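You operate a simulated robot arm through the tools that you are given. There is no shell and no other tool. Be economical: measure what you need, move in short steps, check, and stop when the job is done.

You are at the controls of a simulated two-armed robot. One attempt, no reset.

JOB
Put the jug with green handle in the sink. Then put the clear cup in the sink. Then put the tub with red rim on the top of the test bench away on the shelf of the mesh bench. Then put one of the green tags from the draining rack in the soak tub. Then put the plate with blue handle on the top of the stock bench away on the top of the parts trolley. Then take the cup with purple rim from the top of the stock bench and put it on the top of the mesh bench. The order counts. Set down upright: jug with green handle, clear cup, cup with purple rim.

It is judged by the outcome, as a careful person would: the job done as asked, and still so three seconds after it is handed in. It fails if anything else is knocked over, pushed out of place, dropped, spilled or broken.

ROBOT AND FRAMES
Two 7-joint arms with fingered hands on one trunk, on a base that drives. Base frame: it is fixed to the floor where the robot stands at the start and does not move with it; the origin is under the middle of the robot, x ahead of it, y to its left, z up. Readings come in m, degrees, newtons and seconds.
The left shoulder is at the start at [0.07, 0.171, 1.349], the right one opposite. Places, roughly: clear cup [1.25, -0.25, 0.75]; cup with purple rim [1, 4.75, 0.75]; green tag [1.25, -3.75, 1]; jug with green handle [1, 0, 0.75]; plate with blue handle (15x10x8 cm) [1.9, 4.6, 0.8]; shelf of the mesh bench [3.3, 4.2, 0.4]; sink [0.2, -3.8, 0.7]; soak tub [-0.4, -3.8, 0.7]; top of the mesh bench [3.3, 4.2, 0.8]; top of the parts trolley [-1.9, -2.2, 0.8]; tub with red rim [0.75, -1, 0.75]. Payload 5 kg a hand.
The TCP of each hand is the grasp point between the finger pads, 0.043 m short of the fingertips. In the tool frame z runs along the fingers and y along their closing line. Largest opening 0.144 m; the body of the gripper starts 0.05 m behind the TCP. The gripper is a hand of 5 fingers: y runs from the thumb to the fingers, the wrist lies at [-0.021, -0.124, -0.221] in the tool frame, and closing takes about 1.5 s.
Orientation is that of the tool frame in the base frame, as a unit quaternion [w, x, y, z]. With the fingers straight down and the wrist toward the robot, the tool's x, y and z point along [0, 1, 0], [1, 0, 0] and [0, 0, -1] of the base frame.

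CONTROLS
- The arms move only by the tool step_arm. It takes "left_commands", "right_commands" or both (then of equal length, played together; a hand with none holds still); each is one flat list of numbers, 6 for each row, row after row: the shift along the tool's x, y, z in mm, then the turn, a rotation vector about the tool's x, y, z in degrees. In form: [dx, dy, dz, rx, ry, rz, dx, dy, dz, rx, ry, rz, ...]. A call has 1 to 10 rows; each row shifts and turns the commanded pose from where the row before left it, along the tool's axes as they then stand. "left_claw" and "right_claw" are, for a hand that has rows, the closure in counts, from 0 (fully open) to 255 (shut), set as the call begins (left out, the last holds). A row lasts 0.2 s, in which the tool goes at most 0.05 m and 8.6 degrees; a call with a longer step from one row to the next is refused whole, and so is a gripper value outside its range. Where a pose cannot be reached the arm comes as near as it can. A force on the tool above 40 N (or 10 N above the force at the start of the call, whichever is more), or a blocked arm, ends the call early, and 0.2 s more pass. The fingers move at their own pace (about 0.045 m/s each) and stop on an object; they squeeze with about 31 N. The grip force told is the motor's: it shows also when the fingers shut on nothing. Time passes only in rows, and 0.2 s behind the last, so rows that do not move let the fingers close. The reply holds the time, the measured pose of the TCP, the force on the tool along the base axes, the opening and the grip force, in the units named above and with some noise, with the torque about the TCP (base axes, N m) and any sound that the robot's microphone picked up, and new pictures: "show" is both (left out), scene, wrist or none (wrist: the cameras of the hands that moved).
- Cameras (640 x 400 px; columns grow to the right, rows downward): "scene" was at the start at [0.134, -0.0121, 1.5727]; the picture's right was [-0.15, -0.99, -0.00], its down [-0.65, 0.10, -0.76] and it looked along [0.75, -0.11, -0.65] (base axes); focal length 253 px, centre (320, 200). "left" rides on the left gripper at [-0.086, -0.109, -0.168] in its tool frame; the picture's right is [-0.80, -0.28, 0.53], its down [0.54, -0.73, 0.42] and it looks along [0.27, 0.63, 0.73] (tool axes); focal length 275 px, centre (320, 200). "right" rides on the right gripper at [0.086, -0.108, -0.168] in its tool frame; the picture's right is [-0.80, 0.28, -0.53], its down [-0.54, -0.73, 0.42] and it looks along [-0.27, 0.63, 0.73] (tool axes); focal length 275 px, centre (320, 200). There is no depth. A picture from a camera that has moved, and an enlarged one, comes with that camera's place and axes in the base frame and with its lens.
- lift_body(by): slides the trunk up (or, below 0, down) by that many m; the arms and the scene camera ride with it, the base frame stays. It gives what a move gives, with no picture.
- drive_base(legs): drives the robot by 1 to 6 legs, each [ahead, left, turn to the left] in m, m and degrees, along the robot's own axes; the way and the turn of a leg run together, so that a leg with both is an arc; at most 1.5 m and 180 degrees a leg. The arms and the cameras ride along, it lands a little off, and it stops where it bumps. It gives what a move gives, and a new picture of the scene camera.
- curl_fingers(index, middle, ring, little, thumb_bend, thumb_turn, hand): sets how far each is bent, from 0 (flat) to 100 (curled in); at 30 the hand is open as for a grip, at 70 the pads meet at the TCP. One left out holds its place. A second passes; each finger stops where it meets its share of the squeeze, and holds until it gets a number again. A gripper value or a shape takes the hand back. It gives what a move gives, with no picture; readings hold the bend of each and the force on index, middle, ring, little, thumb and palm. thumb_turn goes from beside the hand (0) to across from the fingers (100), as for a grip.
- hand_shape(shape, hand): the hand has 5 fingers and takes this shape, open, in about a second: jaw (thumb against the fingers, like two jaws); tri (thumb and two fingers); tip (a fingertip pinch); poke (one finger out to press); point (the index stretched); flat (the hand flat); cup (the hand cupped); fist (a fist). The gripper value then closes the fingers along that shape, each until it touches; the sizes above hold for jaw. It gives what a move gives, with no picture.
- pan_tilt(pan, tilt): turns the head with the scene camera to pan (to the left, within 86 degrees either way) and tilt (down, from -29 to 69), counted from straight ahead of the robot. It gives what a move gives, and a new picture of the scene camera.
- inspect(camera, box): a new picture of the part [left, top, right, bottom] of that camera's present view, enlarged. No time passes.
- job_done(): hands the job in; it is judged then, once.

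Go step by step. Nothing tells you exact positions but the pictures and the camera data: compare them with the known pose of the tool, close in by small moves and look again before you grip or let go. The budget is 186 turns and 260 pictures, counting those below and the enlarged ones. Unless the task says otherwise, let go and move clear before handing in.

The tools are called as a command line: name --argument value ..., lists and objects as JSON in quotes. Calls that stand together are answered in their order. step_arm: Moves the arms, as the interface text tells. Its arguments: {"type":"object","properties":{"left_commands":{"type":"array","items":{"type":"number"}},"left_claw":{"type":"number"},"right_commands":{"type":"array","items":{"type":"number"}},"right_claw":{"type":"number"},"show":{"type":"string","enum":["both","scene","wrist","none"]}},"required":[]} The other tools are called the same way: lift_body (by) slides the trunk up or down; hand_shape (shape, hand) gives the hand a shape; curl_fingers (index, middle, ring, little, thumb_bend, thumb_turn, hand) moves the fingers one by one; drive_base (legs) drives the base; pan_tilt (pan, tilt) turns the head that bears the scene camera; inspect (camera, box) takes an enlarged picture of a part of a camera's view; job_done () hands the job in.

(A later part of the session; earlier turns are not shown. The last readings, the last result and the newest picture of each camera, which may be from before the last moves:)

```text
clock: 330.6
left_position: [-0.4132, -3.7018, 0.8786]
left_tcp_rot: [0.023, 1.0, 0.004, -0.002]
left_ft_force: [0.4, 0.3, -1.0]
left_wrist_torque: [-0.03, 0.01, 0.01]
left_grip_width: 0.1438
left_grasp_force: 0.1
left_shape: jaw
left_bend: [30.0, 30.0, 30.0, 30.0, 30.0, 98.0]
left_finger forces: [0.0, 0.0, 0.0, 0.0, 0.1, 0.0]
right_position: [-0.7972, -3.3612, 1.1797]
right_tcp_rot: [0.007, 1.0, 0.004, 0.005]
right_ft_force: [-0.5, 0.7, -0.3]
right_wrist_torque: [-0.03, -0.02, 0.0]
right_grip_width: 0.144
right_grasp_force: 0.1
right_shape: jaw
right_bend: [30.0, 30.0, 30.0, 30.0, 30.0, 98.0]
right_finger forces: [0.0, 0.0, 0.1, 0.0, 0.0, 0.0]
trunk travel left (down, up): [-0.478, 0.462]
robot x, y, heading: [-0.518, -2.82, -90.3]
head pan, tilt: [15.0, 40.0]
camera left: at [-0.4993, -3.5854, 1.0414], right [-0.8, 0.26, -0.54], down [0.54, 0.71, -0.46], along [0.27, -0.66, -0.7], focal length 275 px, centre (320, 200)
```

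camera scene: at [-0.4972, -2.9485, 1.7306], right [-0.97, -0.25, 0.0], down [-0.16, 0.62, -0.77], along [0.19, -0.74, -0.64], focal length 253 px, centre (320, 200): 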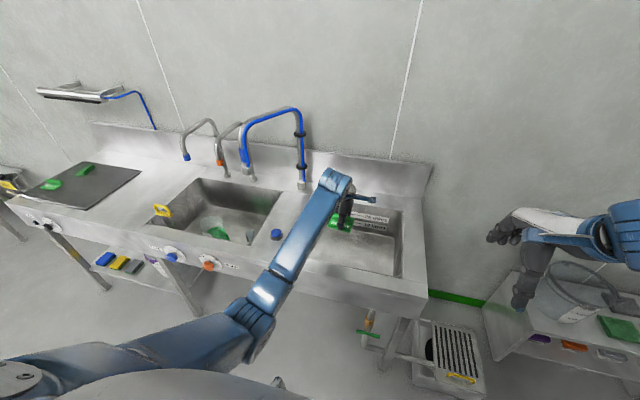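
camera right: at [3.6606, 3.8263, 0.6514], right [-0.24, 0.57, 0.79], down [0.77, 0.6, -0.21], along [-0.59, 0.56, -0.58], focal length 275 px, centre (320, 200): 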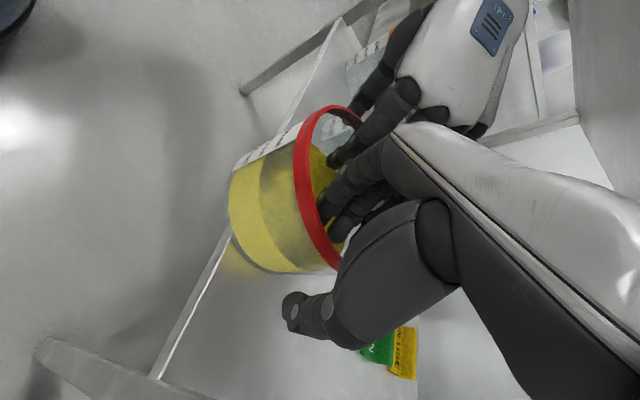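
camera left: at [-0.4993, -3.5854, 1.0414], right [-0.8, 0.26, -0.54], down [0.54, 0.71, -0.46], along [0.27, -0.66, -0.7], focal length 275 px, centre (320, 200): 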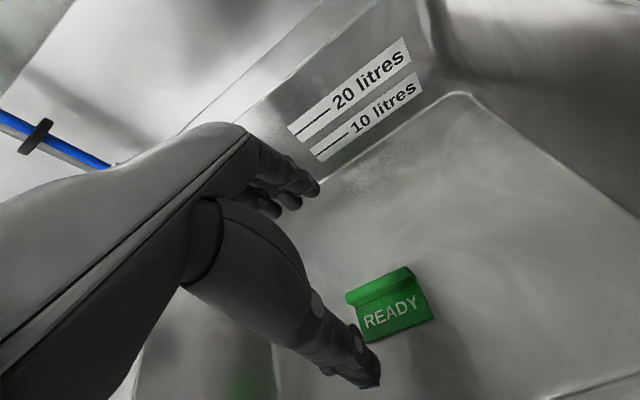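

The tag lies in the soak tub. Now I'll raise the hand and drive back up the aisle to the stock bench for the plate.

step_arm --left_commands '[0, 0, -40, -0.6, 0, 0, 0, 0, -40, -0.6, 0, 0, 0, -10, -40, -0.6, 0, 0, 0, -20, -40, -0.6, 0, 0, 0, -30, -20, 0, 0, 0]' --show "none"

lift_body --by 0.12

drive_base --legs '[[-0.5, 0.64, 0], [-1.5, 0, 0], [-1.5, 0, 0], [-1.5, 0, 0], [-0.65, 0, 0], [0, 0, 90]]'

```text
clock: 331.8
left_position: [-0.4124, -3.6291, 1.0532]
left_tcp_rot: [0.044, 0.999, 0.004, -0.002]
left_ft_force: [-1.1, 0.6, -0.3]
left_wrist_torque: [-0.04, -0.02, -0.03]
left_grip_width: 0.1437
left_grasp_force: 0.1
left_shape: jaw
left_bend: [30.0, 30.0, 30.0, 30.0, 30.0, 98.0]
left_finger forces: [0.0, 0.0, 0.1, 0.0, 0.0, 0.1]
right_position: [-0.7962, -3.3616, 1.1813]
right_tcp_rot: [0.008, 1.0, 0.005, 0.004]
right_ft_force: [-0.1, 0.0, 0.7]
right_wrist_torque: [-0.03, -0.02, 0.0]
right_grip_width: 0.1437
right_grasp_force: 0.1
right_shape: jaw
right_bend: [30.0, 30.0, 30.0, 30.0, 30.0, 98.0]
right_finger forces: [0.0, 0.0, 0.0, 0.0, 0.0, 0.1]
trunk travel left (down, up): [-0.478, 0.462]
robot x, y, heading: [-0.5227, -2.8211, -90.3]
head pan, tilt: [15.0, 40.0]
```

```text
clock: 333.3
left_position: [-0.4093, -3.6317, 1.1721]
left_tcp_rot: [0.044, 0.999, 0.003, -0.004]
left_ft_force: [0.6, 0.5, -0.2]
left_wrist_torque: [0.02, -0.02, -0.01]
left_grip_width: 0.1436
left_grasp_force: 0.0
left_shape: jaw
left_bend: [30.0, 30.0, 30.0, 30.0, 30.0, 98.0]
left_finger forces: [0.0, 0.0, 0.0, 0.0, 0.0, 0.1]
right_position: [-0.7972, -3.3611, 1.3009]
right_tcp_rot: [0.008, 1.0, 0.004, 0.003]
right_ft_force: [-0.1, -0.3, 0.2]
right_wrist_torque: [0.0, -0.03, 0.01]
right_grip_width: 0.1438
right_grasp_force: 0.1
right_shape: jaw
right_bend: [30.0, 30.0, 30.0, 30.0, 30.0, 98.0]
right_finger forces: [0.0, 0.0, 0.0, 0.0, 0.1, 0.0]
trunk travel left (down, up): [-0.598, 0.342]
robot x, y, heading: [-0.5199, -2.8229, -90.3]
head pan, tilt: [15.0, 40.0]
```

```text
clock: 365.9
left_position: [0.9631, 2.9484, 1.1732]
left_tcp_rot: [0.033, 0.709, 0.704, 0.029]
left_ft_force: [-0.2, 0.0, 0.0]
left_wrist_torque: [0.01, -0.01, -0.02]
left_grip_width: 0.1438
left_grasp_force: 0.0
left_shape: jaw
left_bend: [30.0, 30.0, 30.0, 30.0, 30.0, 98.0]
left_finger forces: [0.0, 0.0, 0.1, 0.0, 0.0, 0.0]
right_position: [0.6885, 2.5652, 1.3023]
right_tcp_rot: [0.001, 0.708, 0.706, 0.008]
right_ft_force: [-0.1, -0.5, -0.5]
right_wrist_torque: [0.03, 0.01, 0.02]
right_grip_width: 0.1437
right_grasp_force: 0.1
right_shape: jaw
right_bend: [30.0, 30.0, 30.0, 30.0, 30.0, 98.0]
right_finger forces: [0.1, 0.0, 0.0, 0.0, 0.0, 0.0]
trunk travel left (down, up): [-0.598, 0.342]
robot x, y, heading: [0.1519, 2.8515, -1.1]
head pan, tilt: [15.0, 40.0]
camera scene: at [0.2851, 2.871, 1.7256], right [0.24, -0.97, 0.0], down [-0.62, -0.15, -0.77], along [0.74, 0.18, -0.64], focal length 253 px, centre (320, 200)
```

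scene: 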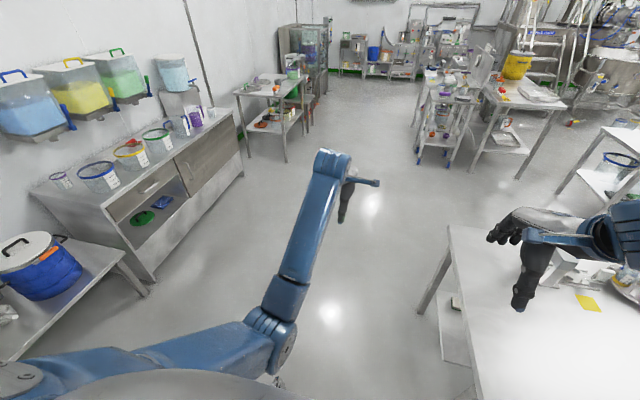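

I'll drive ahead along the open floor and turn to face the stock bench.

drive_base --legs '[[1.45, 0, 1], [0, 0, 90]]'

pan_tilt --pan -8 --tilt 28

inspect --camera "scene" --box '[280, 90, 520, 240]'

```text
clock: 376.8
left_position: [1.4714, 3.6505, 1.1737]
left_tcp_rot: [0.002, -0.01, 0.999, 0.044]
left_ft_force: [0.5, 0.3, -0.2]
left_wrist_torque: [0.02, 0.04, 0.0]
left_grip_width: 0.1441
left_grasp_force: 0.0
left_shape: jaw
left_bend: [30.0, 30.0, 30.0, 30.0, 30.0, 98.0]
left_finger forces: [0.0, 0.0, 0.0, 0.1, 0.0, 0.0]
right_position: [1.8632, 3.3873, 1.3017]
right_tcp_rot: [-0.005, -0.012, 1.0, 0.007]
right_ft_force: [0.8, 0.3, 0.3]
right_wrist_torque: [-0.01, 0.05, 0.0]
right_grip_width: 0.1441
right_grasp_force: 0.1
right_shape: jaw
right_bend: [30.0, 30.0, 30.0, 30.0, 30.0, 98.0]
right_finger forces: [0.0, 0.0, 0.0, 0.0, 0.1, 0.0]
trunk travel left (down, up): [-0.598, 0.342]
robot x, y, heading: [1.5889, 2.846, 90.4]
head pan, tilt: [15.0, 40.0]
camera scene: at [1.569, 2.9757, 1.7256], right [0.96, 0.27, 0.0], down [0.17, -0.62, -0.77], along [-0.21, 0.74, -0.64], focal length 253 px, centre (320, 200)
```

scene: 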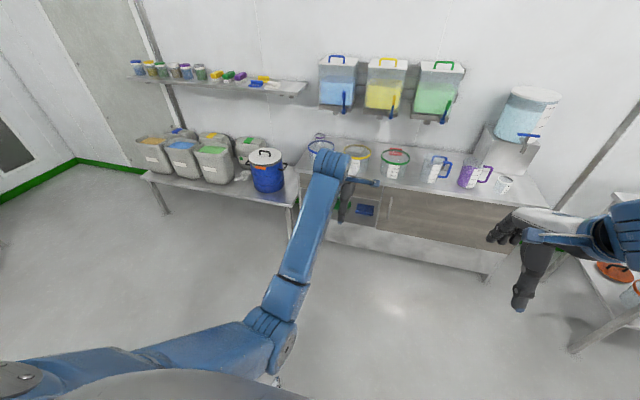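

```text
clock: 377.7
left_position: [1.4721, 3.6508, 1.1735]
left_tcp_rot: [0.002, -0.011, 0.999, 0.043]
left_ft_force: [-0.3, 0.7, 0.5]
left_wrist_torque: [0.0, 0.0, 0.01]
left_grip_width: 0.1436
left_grasp_force: 0.2
left_shape: jaw
left_bend: [30.0, 30.0, 30.0, 30.0, 30.0, 98.0]
left_finger forces: [0.0, 0.0, 0.1, 0.1, 0.0, 0.0]
right_position: [1.8619, 3.3869, 1.3012]
right_tcp_rot: [-0.004, -0.012, 1.0, 0.007]
right_ft_force: [0.5, 0.4, -0.1]
right_wrist_torque: [0.0, 0.01, 0.01]
right_grip_width: 0.1436
right_grasp_force: 0.0
right_shape: jaw
right_bend: [30.0, 30.0, 30.0, 30.0, 30.0, 98.0]
right_finger forces: [0.0, 0.1, 0.1, 0.0, 0.0, 0.0]
trunk travel left (down, up): [-0.598, 0.342]
robot x, y, heading: [1.5922, 2.8431, 90.5]
head pan, tilt: [-8.0, 28.0]
camera scene: at [1.6029, 2.9845, 1.744], right [0.99, -0.13, 0.0], down [-0.06, -0.47, -0.88], along [0.11, 0.88, -0.47], focal length 253 px, centre (320, 200)
```

scene: 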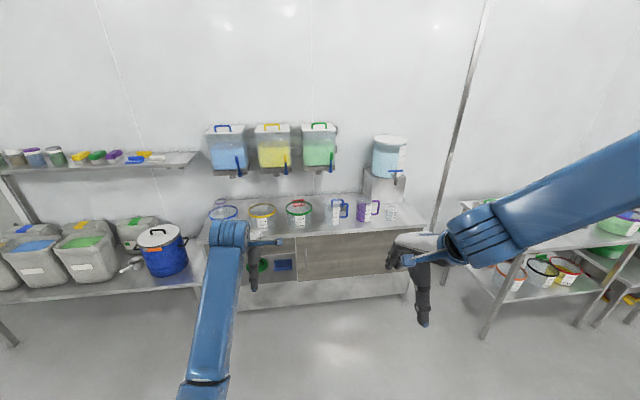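

```text
2.67 times, centred on (400, 165) of scene
camera zoom: at [1.6029, 2.9845, 1.744], right [0.99, -0.13, 0.0], down [-0.06, -0.47, -0.88], along [0.11, 0.88, -0.47], focal length 674 px, centre (107, 293)
```

zoom: 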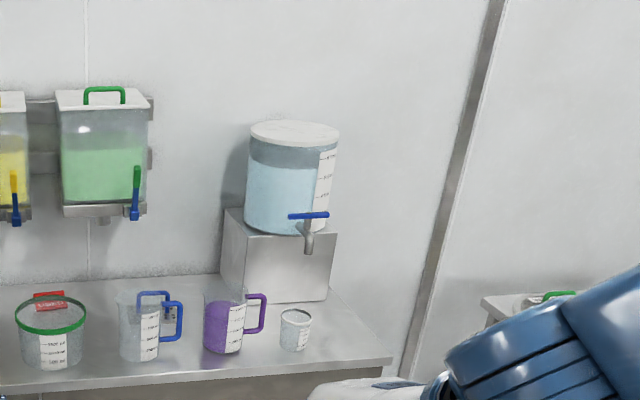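

A second blue handle shows behind the empty jug, and that's the plate. I'll go closer with the trunk higher to see it.

lift_body --by 0.2

drive_base --legs '[[0.4, -0.3, -0.5]]'

pan_tilt --pan 2 --tilt 42

inspect --camera "scene" --box '[260, 110, 420, 210]'

```text
clock: 379.9
left_position: [1.4718, 3.6504, 1.3731]
left_tcp_rot: [0.002, -0.01, 0.999, 0.043]
left_ft_force: [0.0, 0.7, 0.2]
left_wrist_torque: [0.03, -0.01, 0.03]
left_grip_width: 0.1439
left_grasp_force: 0.2
left_shape: jaw
left_bend: [30.0, 30.0, 30.0, 30.0, 30.0, 98.0]
left_finger forces: [0.1, 0.0, 0.0, 0.1, 0.0, 0.0]
right_position: [1.8622, 3.3878, 1.5008]
right_tcp_rot: [-0.004, -0.012, 1.0, 0.007]
right_ft_force: [-0.7, 0.8, 0.7]
right_wrist_torque: [-0.03, 0.0, -0.01]
right_grip_width: 0.1437
right_grasp_force: 0.0
right_shape: jaw
right_bend: [30.0, 30.0, 30.0, 30.0, 30.0, 98.0]
right_finger forces: [0.0, 0.0, 0.1, 0.0, 0.0, 0.1]
trunk travel left (down, up): [-0.798, 0.142]
robot x, y, heading: [1.5893, 2.8425, 90.7]
head pan, tilt: [-8.0, 28.0]
```

```text
clock: 382.8
left_position: [1.7767, 4.0536, 1.3736]
left_tcp_rot: [0.003, -0.005, 0.999, 0.044]
left_ft_force: [-0.5, -0.5, 0.4]
left_wrist_torque: [0.05, 0.01, 0.03]
left_grip_width: 0.1438
left_grasp_force: 0.1
left_shape: jaw
left_bend: [30.0, 30.0, 30.0, 30.0, 30.0, 98.0]
left_finger forces: [0.0, 0.0, 0.0, 0.0, 0.2, 0.0]
right_position: [2.1642, 3.7864, 1.5031]
right_tcp_rot: [-0.004, -0.007, 1.0, 0.008]
right_ft_force: [-0.3, -1.1, 0.3]
right_wrist_torque: [0.03, -0.02, 0.0]
right_grip_width: 0.1437
right_grasp_force: 0.0
right_shape: jaw
right_bend: [30.0, 30.0, 30.0, 30.0, 30.0, 98.0]
right_finger forces: [0.0, 0.0, 0.0, 0.0, 0.0, 0.0]
trunk travel left (down, up): [-0.798, 0.142]
robot x, y, heading: [1.8865, 3.2446, 89.9]
head pan, tilt: [-8.0, 28.0]
camera scene: at [1.9012, 3.3852, 1.9444], right [0.99, -0.14, 0.0], down [-0.06, -0.46, -0.88], along [0.12, 0.87, -0.47], focal length 253 px, centre (320, 200)
```

scene: 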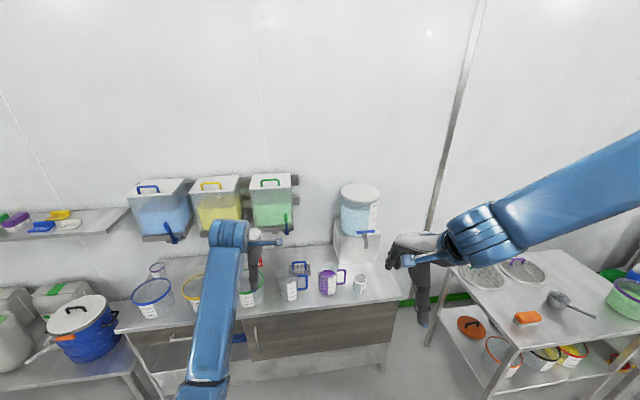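

```text
clock: 383.6
left_position: [1.7786, 4.0547, 1.374]
left_tcp_rot: [0.002, -0.006, 0.999, 0.043]
left_ft_force: [0.0, -0.6, 0.6]
left_wrist_torque: [-0.02, 0.01, 0.0]
left_grip_width: 0.144
left_grasp_force: 0.2
left_shape: jaw
left_bend: [30.0, 30.0, 30.0, 30.0, 30.0, 98.0]
left_finger forces: [0.0, 0.0, 0.1, 0.0, 0.1, 0.0]
right_position: [2.1647, 3.7865, 1.5021]
right_tcp_rot: [-0.004, -0.007, 1.0, 0.008]
right_ft_force: [-0.2, 0.2, 0.7]
right_wrist_torque: [0.0, -0.01, 0.02]
right_grip_width: 0.1436
right_grasp_force: 0.1
right_shape: jaw
right_bend: [30.0, 30.0, 30.0, 30.0, 30.0, 98.0]
right_finger forces: [0.0, 0.1, 0.0, 0.1, 0.1, 0.0]
trunk travel left (down, up): [-0.798, 0.142]
robot x, y, heading: [1.8934, 3.2464, 90.0]
head pan, tilt: [2.0, 42.0]
camera scene: at [1.8869, 3.3802, 1.9228], right [1.0, 0.03, 0.0], down [0.02, -0.67, -0.74], along [-0.02, 0.74, -0.67], focal length 253 px, centre (320, 200)
```

scene: 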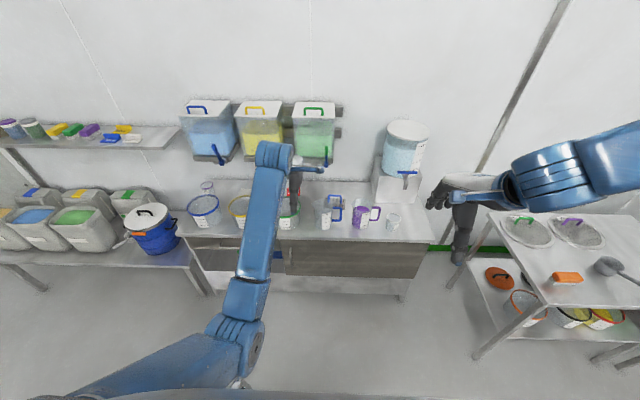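

```text
4.00 times, centred on (340, 160) of scene
camera zoom: at [1.8869, 3.3802, 1.9228], right [1.0, 0.03, 0.0], down [0.02, -0.67, -0.74], along [-0.02, 0.74, -0.67], focal length 1011 px, centre (240, 360)
```

zoom: 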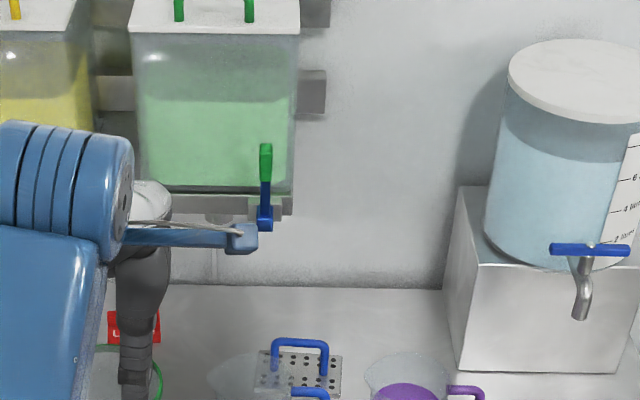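

There it is: a perforated plate with an arched blue handle, just behind the empty jug. Zooming lower.

inspect --camera "scene" --box '[290, 170, 418, 250]'

inspect --camera "left" --box '[0, 0, 640, 400]'

```text
5.00 times, centred on (354, 210) of scene
camera zoom: at [1.8869, 3.3802, 1.9228], right [1.0, 0.03, 0.0], down [0.02, -0.67, -0.74], along [-0.02, 0.74, -0.67], focal length 1264 px, centre (150, 150)
```

zoom: 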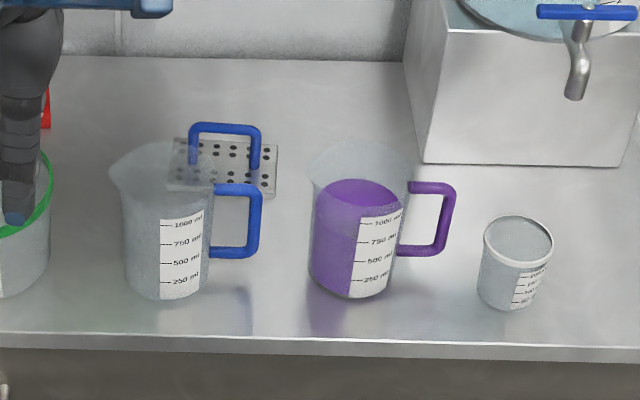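

```text
1.00 times, centred on (320, 200) of left (not enlarged: the box is as wide or as high as the picture)
camera zoom: at [1.8643, 3.9332, 1.5315], right [0.8, -0.23, -0.55], down [-0.53, -0.69, -0.49], along [-0.27, 0.69, -0.68], focal length 275 px, centre (320, 200)
```

zoom: 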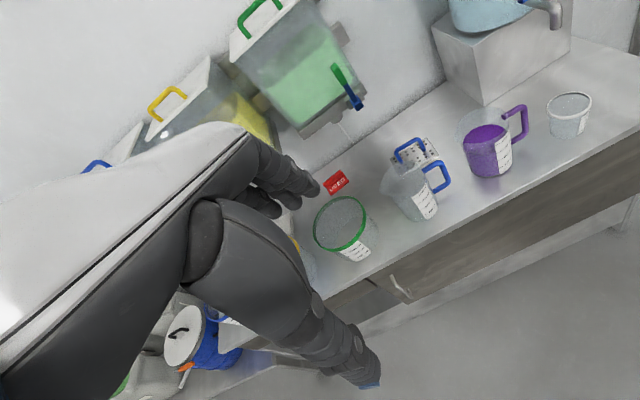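

The handle bar centre is at about (1.953, 4.581, 0.88), running along x, with the green dispenser's tap close on the upper left. I'll lower the trunk, straighten the hand, and come in over the jug handle from the front.

lift_body --by -0.3

step_arm --left_commands '[0, 0, 0, 2.5, 0, 0, 0, 0, 0, 2.5, 0, 0, 0, 0, 0, 0, 0, 0, 0, 0, 0, 0, 0, 0]' --left_claw 100 --show "none"

drive_base --legs '[[0.1, -0.19, 0], [0.2, 0, 0]]'

inspect --camera "left" --box '[0, 0, 640, 400]'

```text
clock: 386.6
left_position: [1.7805, 4.0549, 1.0725]
left_tcp_rot: [0.002, -0.005, 0.999, 0.043]
left_ft_force: [-0.6, -0.7, -0.6]
left_wrist_torque: [0.0, 0.02, -0.01]
left_grip_width: 0.1439
left_grasp_force: 0.1
left_shape: jaw
left_bend: [30.0, 30.0, 30.0, 30.0, 30.0, 98.0]
left_finger forces: [0.0, 0.0, 0.0, 0.0, 0.1, 0.0]
right_position: [2.1655, 3.788, 1.2011]
right_tcp_rot: [-0.004, -0.007, 1.0, 0.007]
right_ft_force: [-0.2, 0.5, -0.4]
right_wrist_torque: [-0.01, 0.01, 0.01]
right_grip_width: 0.1437
right_grasp_force: 0.0
right_shape: jaw
right_bend: [30.0, 30.0, 30.0, 30.0, 30.0, 98.0]
right_finger forces: [0.1, 0.1, 0.0, 0.0, 0.0, 0.0]
trunk travel left (down, up): [-0.498, 0.442]
robot x, y, heading: [1.887, 3.2447, 90.0]
head pan, tilt: [2.0, 42.0]
```

```text
clock: 387.6
left_position: [1.7792, 4.055, 1.0719]
left_tcp_rot: [0.002, -0.006, 1.0, 0.0]
left_ft_force: [0.1, -1.1, -0.4]
left_wrist_torque: [0.0, -0.02, 0.05]
left_grip_width: 0.0881
left_grasp_force: 0.1
left_shape: jaw
left_bend: [28.0, 40.0, 37.0, 44.0, 65.0, 100.0]
left_finger forces: [0.0, 0.0, 0.0, 0.1, 0.0, 0.0]
right_position: [2.1651, 3.7885, 1.2017]
right_tcp_rot: [-0.004, -0.007, 1.0, 0.007]
right_ft_force: [0.7, 0.1, -0.2]
right_wrist_torque: [-0.01, -0.03, 0.01]
right_grip_width: 0.1438
right_grasp_force: 0.0
right_shape: jaw
right_bend: [30.0, 30.0, 30.0, 30.0, 30.0, 98.0]
right_finger forces: [0.0, 0.0, 0.1, 0.0, 0.0, 0.1]
trunk travel left (down, up): [-0.498, 0.442]
robot x, y, heading: [1.8902, 3.2484, 90.1]
head pan, tilt: [2.0, 42.0]
```

```text
clock: 390.4
left_position: [1.9719, 4.3511, 1.0757]
left_tcp_rot: [0.003, -0.005, 1.0, 0.0]
left_ft_force: [-0.2, -0.8, -0.1]
left_wrist_torque: [0.04, -0.03, 0.02]
left_grip_width: 0.088
left_grasp_force: 0.0
left_shape: jaw
left_bend: [28.0, 41.0, 37.0, 44.0, 65.0, 100.0]
left_finger forces: [0.0, 0.1, 0.0, 0.1, 0.1, 0.1]
right_position: [2.3578, 4.0818, 1.2017]
right_tcp_rot: [-0.004, -0.008, 1.0, 0.007]
right_ft_force: [-0.1, 0.0, -0.1]
right_wrist_torque: [0.1, 0.02, -0.04]
right_grip_width: 0.1438
right_grasp_force: 0.1
right_shape: jaw
right_bend: [30.0, 30.0, 30.0, 30.0, 30.0, 98.0]
right_finger forces: [0.0, 0.0, 0.0, 0.1, 0.1, 0.0]
trunk travel left (down, up): [-0.498, 0.442]
robot x, y, heading: [2.0868, 3.5449, 90.0]
head pan, tilt: [2.0, 42.0]
camera scene: at [2.0792, 3.6754, 1.623], right [1.0, 0.03, 0.0], down [0.02, -0.67, -0.74], along [-0.03, 0.74, -0.67], focal length 253 px, centre (320, 200)
```

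scene: 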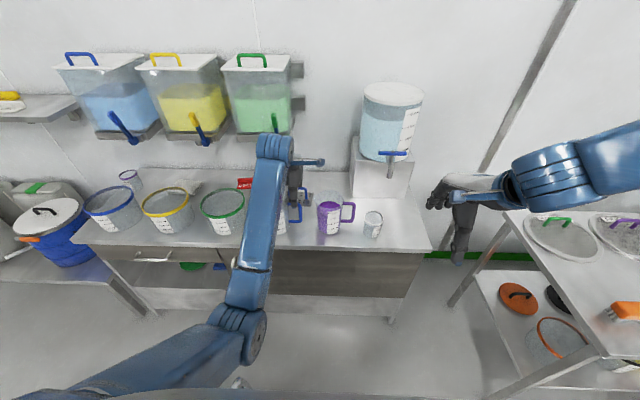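

```text
1.00 times, centred on (320, 200) of left (not enlarged: the box is as wide or as high as the picture)
camera zoom: at [2.0565, 4.2432, 1.2429], right [0.8, -0.27, -0.53], down [-0.53, -0.73, -0.43], along [-0.27, 0.63, -0.73], focal length 275 px, centre (320, 200)
```

zoom: 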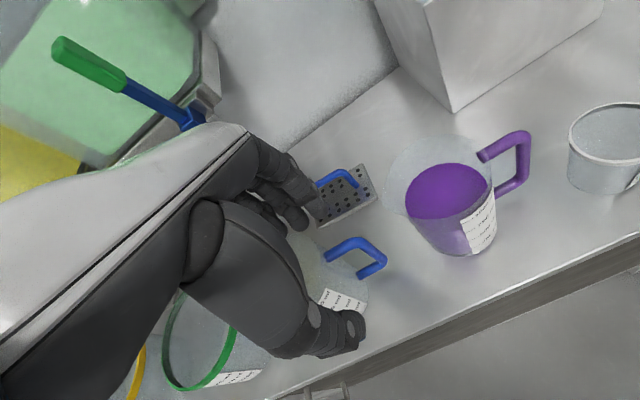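

The tap is about 5 cm left of the hand's path. I'll move forward above the jug handle, then slope down onto the plate's handle.

step_arm --left_commands '[2, 20, 40, 0, 0, 0, 2, 45, 0, 0, 0, 0, 0, 45, 0, 0, 0, 0, 0, 45, 0, 0, 0, 0, 0, 20, 20, 0, 0, 0, 0, 20, 30, 0, 0, 0, 0, 20, 30, 0, 0, 0, 0, 8, 20, 0, 0, 0]' --show "none"

inspect --camera "left" --box '[160, 100, 480, 300]'

inspect --camera "scene" --box '[220, 100, 380, 250]'

```text
clock: 392.2
left_position: [1.9668, 4.5757, 0.9331]
left_tcp_rot: [0.003, -0.004, 1.0, 0.001]
left_ft_force: [0.2, 0.2, -0.4]
left_wrist_torque: [-0.01, 0.04, 0.0]
left_grip_width: 0.088
left_grasp_force: 0.1
left_shape: jaw
left_bend: [28.0, 41.0, 38.0, 44.0, 65.0, 100.0]
left_finger forces: [0.0, 0.0, 0.0, 0.0, 0.1, 0.1]
right_position: [2.3583, 4.0859, 1.2009]
right_tcp_rot: [-0.003, -0.008, 1.0, 0.007]
right_ft_force: [0.1, -1.0, 0.5]
right_wrist_torque: [-0.02, -0.04, 0.02]
right_grip_width: 0.1438
right_grasp_force: 0.1
right_shape: jaw
right_bend: [30.0, 30.0, 30.0, 30.0, 30.0, 98.0]
right_finger forces: [0.0, 0.0, 0.1, 0.0, 0.0, 0.0]
trunk travel left (down, up): [-0.498, 0.442]
robot x, y, heading: [2.0822, 3.5456, 90.0]
head pan, tilt: [2.0, 42.0]
```

```text
2.00 times, centred on (320, 200) of left
camera zoom: at [2.0513, 4.4686, 1.1007], right [0.8, -0.27, -0.53], down [-0.53, -0.73, -0.43], along [-0.27, 0.62, -0.73], focal length 551 px, centre (320, 200)
```

zoom: 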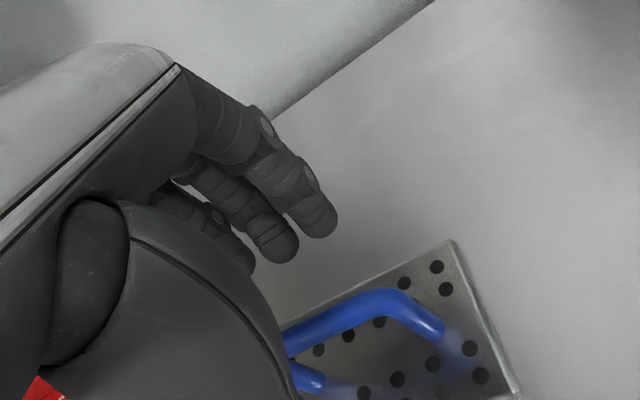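

```text
2.67 times, centred on (300, 175) of scene
camera zoom: at [2.0797, 3.679, 1.6226], right [1.0, 0.03, 0.0], down [0.02, -0.67, -0.74], along [-0.03, 0.74, -0.67], focal length 674 px, centre (373, 267)
```

zoom: 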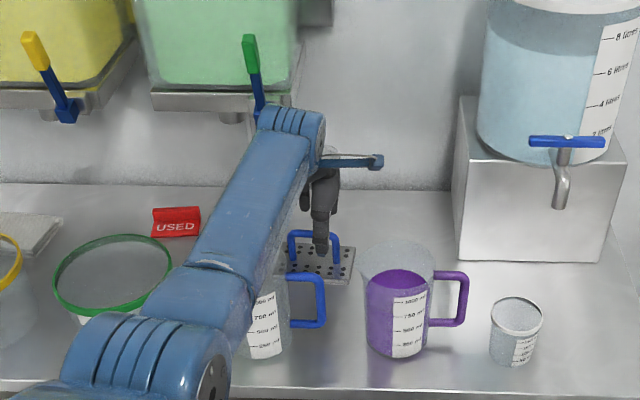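

The bar is about 8 mm ahead and its centre 2 cm left of the TCP. I'll correct, descend to z 0.887 and close.

step_arm --left_commands '[8, 4, 10, 0, 0, 0, 8, 4, 12, 0, 0, 0, 0, 0, 14, 0, 0, 0, 0, 0, 10, 0, 0, 0, 0, 0, 0, 0, 0, 0]' --show "none"

inspect --camera "left" --box '[160, 100, 480, 300]'

```text
clock: 393.4
left_position: [1.9481, 4.5845, 0.8878]
left_tcp_rot: [0.002, -0.006, 1.0, 0.001]
left_ft_force: [-1.3, 0.1, -0.1]
left_wrist_torque: [0.01, 0.01, -0.01]
left_grip_width: 0.0877
left_grasp_force: 0.1
left_shape: jaw
left_bend: [28.0, 41.0, 38.0, 44.0, 65.0, 100.0]
left_finger forces: [0.1, 0.0, 0.0, 0.1, 0.0, 0.1]
right_position: [2.3584, 4.085, 1.2031]
right_tcp_rot: [-0.003, -0.008, 1.0, 0.007]
right_ft_force: [-0.2, -0.2, 0.0]
right_wrist_torque: [-0.03, -0.01, 0.0]
right_grip_width: 0.1438
right_grasp_force: 0.0
right_shape: jaw
right_bend: [30.0, 30.0, 30.0, 30.0, 30.0, 98.0]
right_finger forces: [0.0, 0.1, 0.0, 0.0, 0.0, 0.0]
trunk travel left (down, up): [-0.498, 0.442]
robot x, y, heading: [2.0818, 3.54, 90.0]
head pan, tilt: [2.0, 42.0]
```

```text
2.00 times, centred on (320, 200) of left
camera zoom: at [2.0355, 4.4764, 1.0554], right [0.8, -0.27, -0.53], down [-0.53, -0.73, -0.43], along [-0.27, 0.62, -0.73], focal length 551 px, centre (320, 200)
```

zoom: 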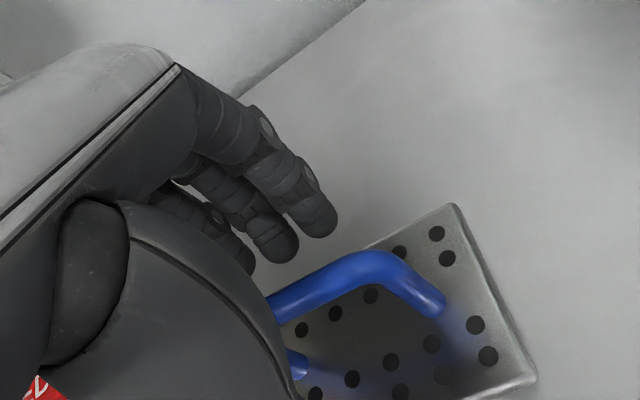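

The bar passes right through the TCP. Closing.

step_arm --left_commands '[0, 0, 0, 0, 0, 0, 0, 0, 0, 0, 0, 0, 0, 0, 0, 0, 0, 0, 0, 0, 0, 0, 0, 0, 0, 0, 0, 0, 0, 0, 0, 0, 0, 0, 0, 0, 0, 0, -8, 0, 0, 0, 0, 0, -12, 0, 0, 0]' --left_claw 255 --show "none"

inspect --camera "left" --box '[160, 100, 480, 300]'

```text
clock: 395.2
left_position: [1.9493, 4.5828, 0.906]
left_tcp_rot: [0.003, -0.005, 1.0, 0.0]
left_ft_force: [0.1, -0.5, -4.2]
left_wrist_torque: [0.04, -0.02, 0.01]
left_grip_width: 0.0
left_grasp_force: 30.7
left_shape: jaw
left_bend: [70.0, 70.0, 71.0, 70.0, 71.0, 100.0]
left_finger forces: [0.2, 5.3, 2.2, 0.9, 24.4, 0.1]
right_position: [2.358, 4.085, 1.2016]
right_tcp_rot: [-0.004, -0.007, 1.0, 0.007]
right_ft_force: [0.9, -0.3, 0.0]
right_wrist_torque: [0.01, -0.01, -0.02]
right_grip_width: 0.1437
right_grasp_force: 0.0
right_shape: jaw
right_bend: [30.0, 30.0, 30.0, 30.0, 30.0, 98.0]
right_finger forces: [0.0, 0.1, 0.1, 0.1, 0.1, 0.0]
trunk travel left (down, up): [-0.498, 0.442]
robot x, y, heading: [2.0792, 3.5451, 89.9]
head pan, tilt: [2.0, 42.0]
```

```text
2.00 times, centred on (320, 200) of left
camera zoom: at [2.0354, 4.4762, 1.0746], right [0.8, -0.28, -0.53], down [-0.53, -0.73, -0.43], along [-0.27, 0.62, -0.73], focal length 551 px, centre (320, 200)
```

zoom: 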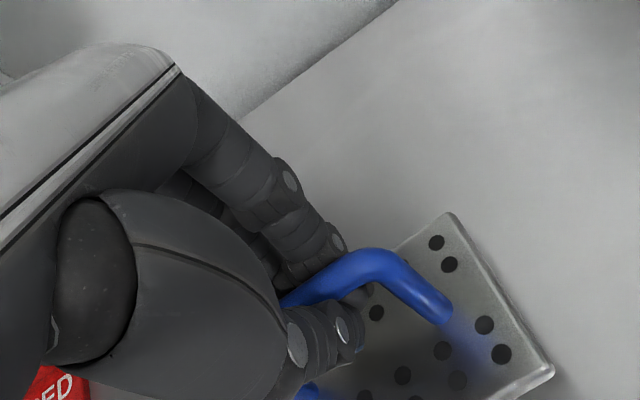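

The handle is hooked in the closed fingers. I'll shift right away from the dispenser, raise, and draw back over the jugs.

step_arm --left_commands '[0, 0, -15, 0, 0, 0, -30, 0, -10, 0, 0, 0, -30, 0, -10, 0, 0, 0, 0, 0, -40, 0, 0, 0, 0, 0, -45, 0, 0, 0, 0, 0, -45, 0, 0, 0, 0, -40, -20, 0, 0, 0, 0, -45, 0, 0, 0, 0, 0, -45, 0, 0, 0, 0, 0, -45, 0, 0, 0, 0]' --show "scene"

inspect --camera "scene" --box '[200, 100, 440, 250]'

```text
clock: 397.4
left_position: [2.0112, 4.4075, 1.0937]
left_tcp_rot: [0.003, -0.004, 1.0, 0.001]
left_ft_force: [-0.1, -0.3, -2.2]
left_wrist_torque: [0.07, 0.01, 0.01]
left_grip_width: 0.0001
left_grasp_force: 30.9
left_shape: jaw
left_bend: [70.0, 70.0, 70.0, 70.0, 71.0, 100.0]
left_finger forces: [0.6, 0.0, 3.5, 1.0, 25.1, 0.0]
right_position: [2.358, 4.0831, 1.2025]
right_tcp_rot: [-0.004, -0.006, 1.0, 0.008]
right_ft_force: [-0.3, 0.0, 0.5]
right_wrist_torque: [0.03, -0.02, -0.01]
right_grip_width: 0.1437
right_grasp_force: 0.1
right_shape: jaw
right_bend: [30.0, 30.0, 30.0, 30.0, 30.0, 98.0]
right_finger forces: [0.1, 0.0, 0.0, 0.1, 0.0, 0.1]
trunk travel left (down, up): [-0.498, 0.442]
robot x, y, heading: [2.0847, 3.5417, 89.9]
head pan, tilt: [2.0, 42.0]
camera scene: at [2.0795, 3.677, 1.6228], right [1.0, 0.03, 0.0], down [0.02, -0.67, -0.74], along [-0.03, 0.74, -0.67], focal length 253 px, centre (320, 200)
```

scene: 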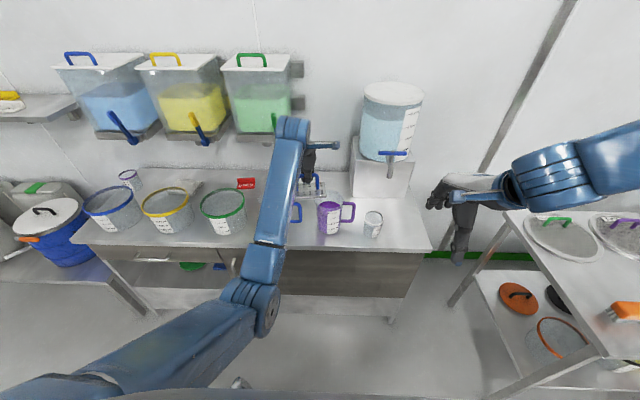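

```text
2.67 times, centred on (320, 175) of scene
camera zoom: at [2.0795, 3.677, 1.6228], right [1.0, 0.03, 0.0], down [0.02, -0.67, -0.74], along [-0.03, 0.74, -0.67], focal length 674 px, centre (320, 267)
```

zoom: 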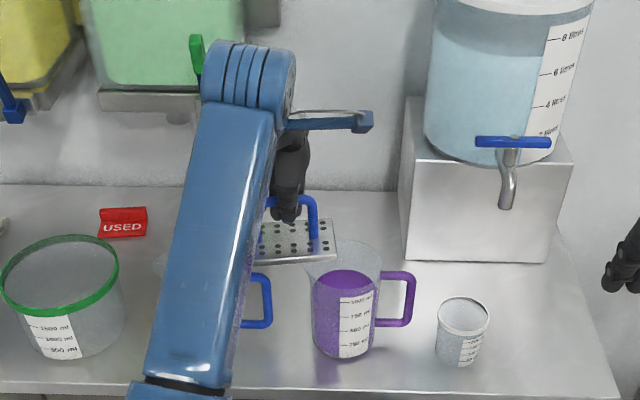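

The plate hangs level. I'll raise slightly, back away and drive down the aisle toward the parts trolley.

lift_body --by 0.06

drive_base --legs '[[-0.85, 0, 0], [0, 1.5, 0], [0, 0.46, 0], [-1.5, 0, 0], [-1.5, 0, 0], [-1.4, 0, 0]]'

drive_base --legs '[[-0.55, 0, 0], [0, 0, 90]]'

```text
clock: 398.4
left_position: [2.0113, 4.4106, 1.1507]
left_tcp_rot: [0.002, -0.005, 1.0, -0.001]
left_ft_force: [0.3, -0.4, -3.8]
left_wrist_torque: [-0.02, -0.02, 0.03]
left_grip_width: 0.0
left_grasp_force: 30.6
left_shape: jaw
left_bend: [70.0, 70.0, 70.0, 70.0, 71.0, 100.0]
left_finger forces: [0.5, 0.0, 3.2, 1.0, 24.8, 0.0]
right_position: [2.3585, 4.0852, 1.2607]
right_tcp_rot: [-0.004, -0.007, 1.0, 0.007]
right_ft_force: [0.5, -0.7, 0.2]
right_wrist_torque: [0.02, 0.03, 0.01]
right_grip_width: 0.1438
right_grasp_force: 0.1
right_shape: jaw
right_bend: [30.0, 30.0, 30.0, 30.0, 30.0, 98.0]
right_finger forces: [0.0, 0.0, 0.0, 0.0, 0.0, 0.0]
trunk travel left (down, up): [-0.558, 0.382]
robot x, y, heading: [2.0801, 3.5456, 89.9]
head pan, tilt: [2.0, 42.0]
```

```text
clock: 406.7
left_position: [1.221, 3.5829, 1.1518]
left_tcp_rot: [0.003, -0.043, 0.999, 0.001]
left_ft_force: [0.5, 0.4, -4.0]
left_wrist_torque: [0.0, 0.04, -0.02]
left_grip_width: 0.0
left_grasp_force: 31.4
left_shape: jaw
left_bend: [70.0, 70.0, 70.0, 70.0, 71.0, 100.0]
left_finger forces: [0.9, 0.0, 3.6, 0.8, 25.1, 0.0]
right_position: [1.5888, 3.2885, 1.2601]
right_tcp_rot: [-0.006, -0.047, 0.999, 0.007]
right_ft_force: [1.6, -0.5, -0.3]
right_wrist_torque: [0.01, 0.07, -0.01]
right_grip_width: 0.1439
right_grasp_force: 0.1
right_shape: jaw
right_bend: [30.0, 30.0, 30.0, 30.0, 30.0, 97.0]
right_finger forces: [0.0, 0.0, 0.1, 0.0, 0.0, 0.0]
trunk travel left (down, up): [-0.558, 0.382]
robot x, y, heading: [1.3564, 2.7262, 94.7]
head pan, tilt: [2.0, 42.0]
stopped in leg 2: the robot was blocked; the commanded pose is now the measured one
camera scene: at [1.3454, 2.8599, 1.6827], right [0.99, 0.12, 0.0], down [0.07, -0.66, -0.74], along [-0.09, 0.74, -0.67], focal length 253 px, centre (320, 200)
```

scene: 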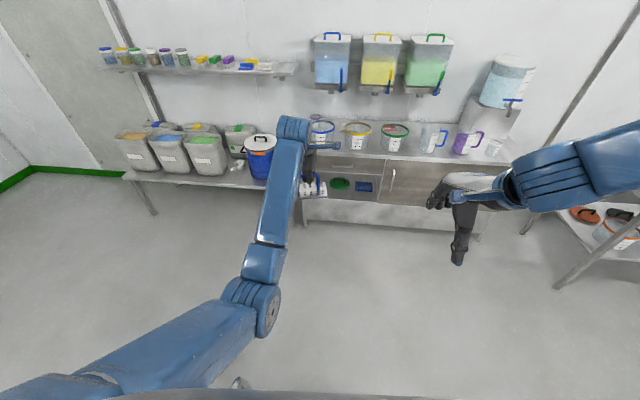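

```text
clock: 407.4
left_position: [1.2142, 3.5834, 1.1496]
left_tcp_rot: [0.005, -0.045, 0.999, -0.001]
left_ft_force: [-1.0, 0.2, -3.8]
left_wrist_torque: [-0.02, -0.05, -0.01]
left_grip_width: 0.0
left_grasp_force: 31.0
left_shape: jaw
left_bend: [70.0, 70.0, 70.0, 70.0, 71.0, 100.0]
left_finger forces: [0.8, 0.1, 3.6, 1.0, 25.2, 0.1]
right_position: [1.584, 3.2909, 1.2606]
right_tcp_rot: [-0.004, -0.047, 0.999, 0.007]
right_ft_force: [0.6, 0.8, -0.6]
right_wrist_torque: [0.0, -0.01, -0.01]
right_grip_width: 0.1441
right_grasp_force: 0.2
right_shape: jaw
right_bend: [30.0, 30.0, 30.0, 30.0, 30.0, 97.0]
right_finger forces: [0.0, 0.0, 0.0, 0.0, 0.0, 0.0]
trunk travel left (down, up): [-0.558, 0.382]
robot x, y, heading: [1.353, 2.729, 94.7]
head pan, tilt: [2.0, 42.0]
stopped in leg 1: the robot was blocked; the commanded pose is now the measured one
camera scene: at [1.339, 2.8627, 1.6823], right [0.99, 0.12, 0.0], down [0.08, -0.67, -0.74], along [-0.09, 0.74, -0.67], focal length 253 px, centre (320, 200)
```

scene: 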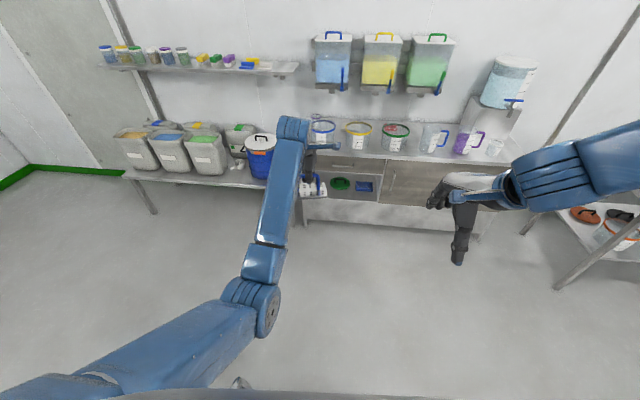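

The base brushed the end of the table behind me. I'll move forward first, straighten, and check that table.

drive_base --legs '[[0.22, 0, -4.7], [0, 1.25, 0]]'

pan_tilt --pan -86 --tilt 25

```text
clock: 415.0
left_position: [0.0242, 3.8119, 1.1534]
left_tcp_rot: [0.003, -0.003, 1.0, -0.001]
left_ft_force: [-0.5, 0.0, -3.7]
left_wrist_torque: [0.05, -0.02, 0.0]
left_grip_width: 0.0001
left_grasp_force: 30.2
left_shape: jaw
left_bend: [70.0, 70.0, 70.0, 70.0, 71.0, 100.0]
left_finger forces: [0.8, 0.0, 3.6, 0.9, 25.1, 0.0]
right_position: [0.3681, 3.4893, 1.2613]
right_tcp_rot: [-0.004, -0.006, 1.0, 0.007]
right_ft_force: [0.1, -0.3, 0.7]
right_wrist_torque: [-0.01, 0.01, -0.01]
right_grip_width: 0.144
right_grasp_force: 0.0
right_shape: jaw
right_bend: [30.0, 30.0, 30.0, 30.0, 30.0, 97.0]
right_finger forces: [0.0, 0.0, 0.1, 0.0, 0.0, 0.0]
trunk travel left (down, up): [-0.558, 0.382]
robot x, y, heading: [0.0927, 2.9502, 89.9]
head pan, tilt: [2.0, 42.0]
camera scene: at [0.0892, 3.0823, 1.6825], right [1.0, 0.03, 0.0], down [0.02, -0.67, -0.74], along [-0.02, 0.74, -0.67], focal length 253 px, centre (320, 200)
```

scene: 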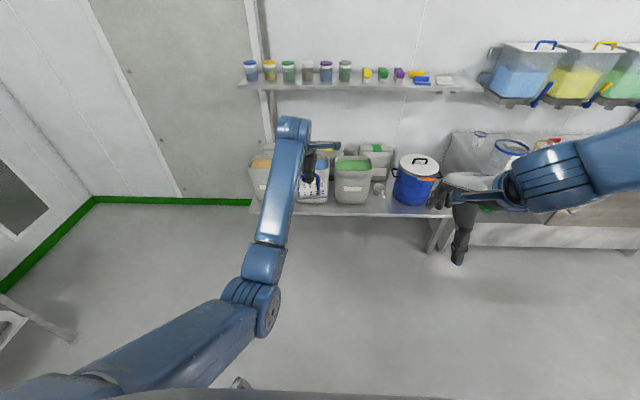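

```text
clock: 416.6
left_position: [0.0238, 3.8124, 1.1504]
left_tcp_rot: [0.004, -0.002, 1.0, -0.001]
left_ft_force: [0.0, -0.5, -3.9]
left_wrist_torque: [0.01, -0.05, -0.01]
left_grip_width: 0.0
left_grasp_force: 30.9
left_shape: jaw
left_bend: [70.0, 70.0, 70.0, 70.0, 71.0, 100.0]
left_finger forces: [0.9, 0.1, 3.5, 0.7, 25.0, 0.0]
right_position: [0.3678, 3.4878, 1.2605]
right_tcp_rot: [-0.005, -0.004, 1.0, 0.007]
right_ft_force: [-0.5, 0.8, 1.2]
right_wrist_torque: [-0.03, -0.04, -0.04]
right_grip_width: 0.1438
right_grasp_force: 0.1
right_shape: jaw
right_bend: [30.0, 30.0, 30.0, 30.0, 30.0, 97.0]
right_finger forces: [0.0, 0.0, 0.1, 0.0, 0.0, 0.0]
trunk travel left (down, up): [-0.558, 0.382]
robot x, y, heading: [0.0913, 2.9475, 89.7]
head pan, tilt: [-85.9, 25.0]
camera scene: at [0.1832, 3.0051, 1.7088], right [0.07, -1.0, 0.0], down [-0.42, -0.03, -0.91], along [0.9, 0.06, -0.42], focal length 253 px, centre (320, 200)
```

scene: 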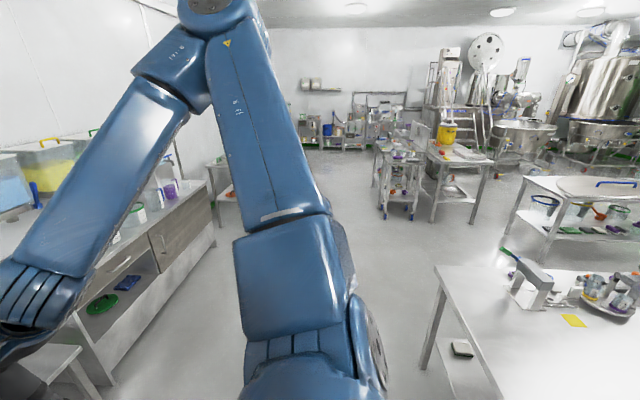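

The table looks undisturbed. Continuing down the aisle in reverse and then turning to face the parts trolley.

drive_base --legs '[[-1.5, 0, 0], [-1.5, 0, 0], [-1.5, 0, 0], [-0.7, 0, 0], [0, 0, 90]]'

pan_tilt --pan 0 --tilt 25

```text
clock: 445.3
left_position: [-0.8043, -2.298, 1.1518]
left_tcp_rot: [0.003, -0.704, 0.71, 0.002]
left_ft_force: [-0.7, -0.6, -3.3]
left_wrist_torque: [-0.02, -0.01, 0.02]
left_grip_width: 0.0002
left_grasp_force: 30.7
left_shape: jaw
left_bend: [70.0, 70.0, 70.0, 70.0, 71.0, 100.0]
left_finger forces: [1.0, 0.0, 3.4, 0.7, 0.0, 0.1]
right_position: [-0.4769, -1.9584, 1.2615]
right_tcp_rot: [-0.008, -0.706, 0.708, 0.002]
right_ft_force: [-0.2, 0.0, 0.7]
right_wrist_torque: [0.01, 0.01, -0.01]
right_grip_width: 0.1441
right_grasp_force: 0.1
right_shape: jaw
right_bend: [30.0, 30.0, 30.0, 30.0, 30.0, 97.0]
right_finger forces: [0.0, 0.0, 0.0, 0.0, 0.0, 0.0]
trunk travel left (down, up): [-0.558, 0.382]
robot x, y, heading: [0.059, -2.239, 178.9]
head pan, tilt: [-85.9, 25.0]
camera scene: at [0.0051, -2.1492, 1.7088], right [1.0, 0.06, 0.0], down [0.02, -0.42, -0.91], along [-0.05, 0.9, -0.42], focal length 253 px, centre (320, 200)
```

scene: 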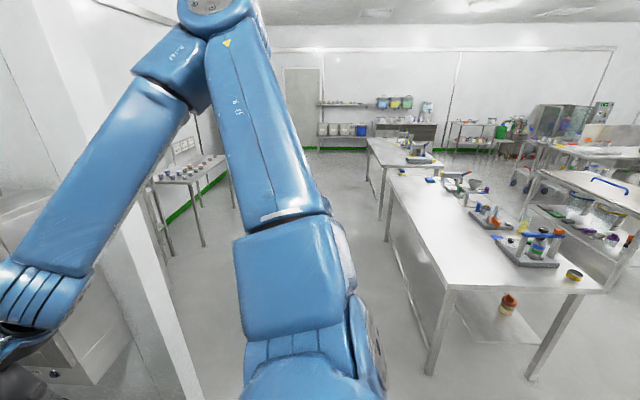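

```text
clock: 446.9
left_position: [-0.8044, -2.2972, 1.1504]
left_tcp_rot: [0.003, -0.704, 0.71, 0.001]
left_ft_force: [-0.5, -0.7, -3.4]
left_wrist_torque: [0.03, 0.04, 0.01]
left_grip_width: 0.0
left_grasp_force: 31.0
left_shape: jaw
left_bend: [70.0, 70.0, 70.0, 70.0, 71.0, 100.0]
left_finger forces: [1.1, 0.0, 3.4, 0.6, 0.0, 0.0]
right_position: [-0.4773, -1.9578, 1.2606]
right_tcp_rot: [-0.007, -0.706, 0.708, 0.002]
right_ft_force: [-0.5, 0.0, -0.1]
right_wrist_torque: [0.01, 0.02, -0.01]
right_grip_width: 0.1437
right_grasp_force: 0.0
right_shape: jaw
right_bend: [30.0, 30.0, 30.0, 30.0, 30.0, 97.0]
right_finger forces: [0.0, 0.0, 0.0, 0.0, 0.0, 0.0]
trunk travel left (down, up): [-0.558, 0.382]
robot x, y, heading: [0.0618, -2.2437, 179.1]
head pan, tilt: [0.0, 25.0]
camera scene: at [-0.0821, -2.24, 1.7088], right [0.02, 1.0, 0.0], down [0.42, -0.01, -0.91], along [-0.91, 0.01, -0.42], focal length 253 px, centre (320, 200)
```

scene: 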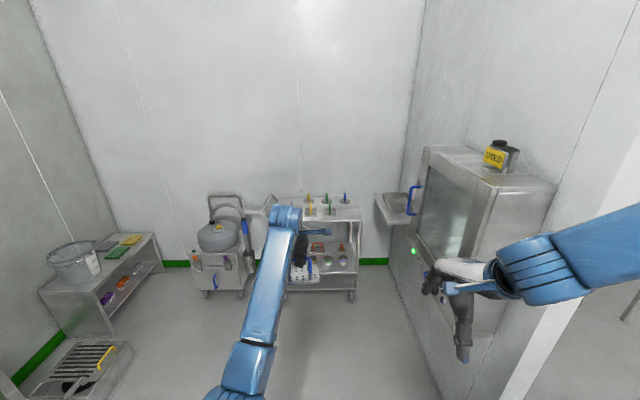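

The parts trolley is ahead. I'll zoom in to find free space on its top.

inspect --camera "scene" --box '[240, 180, 400, 300]'

```text
3.33 times, centred on (320, 240) of scene
camera zoom: at [-0.0821, -2.24, 1.7088], right [0.02, 1.0, 0.0], down [0.42, -0.01, -0.91], along [-0.91, 0.01, -0.42], focal length 843 px, centre (320, 67)
```

zoom: 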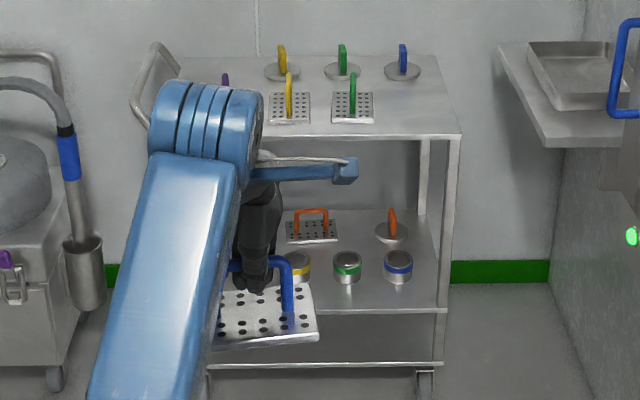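

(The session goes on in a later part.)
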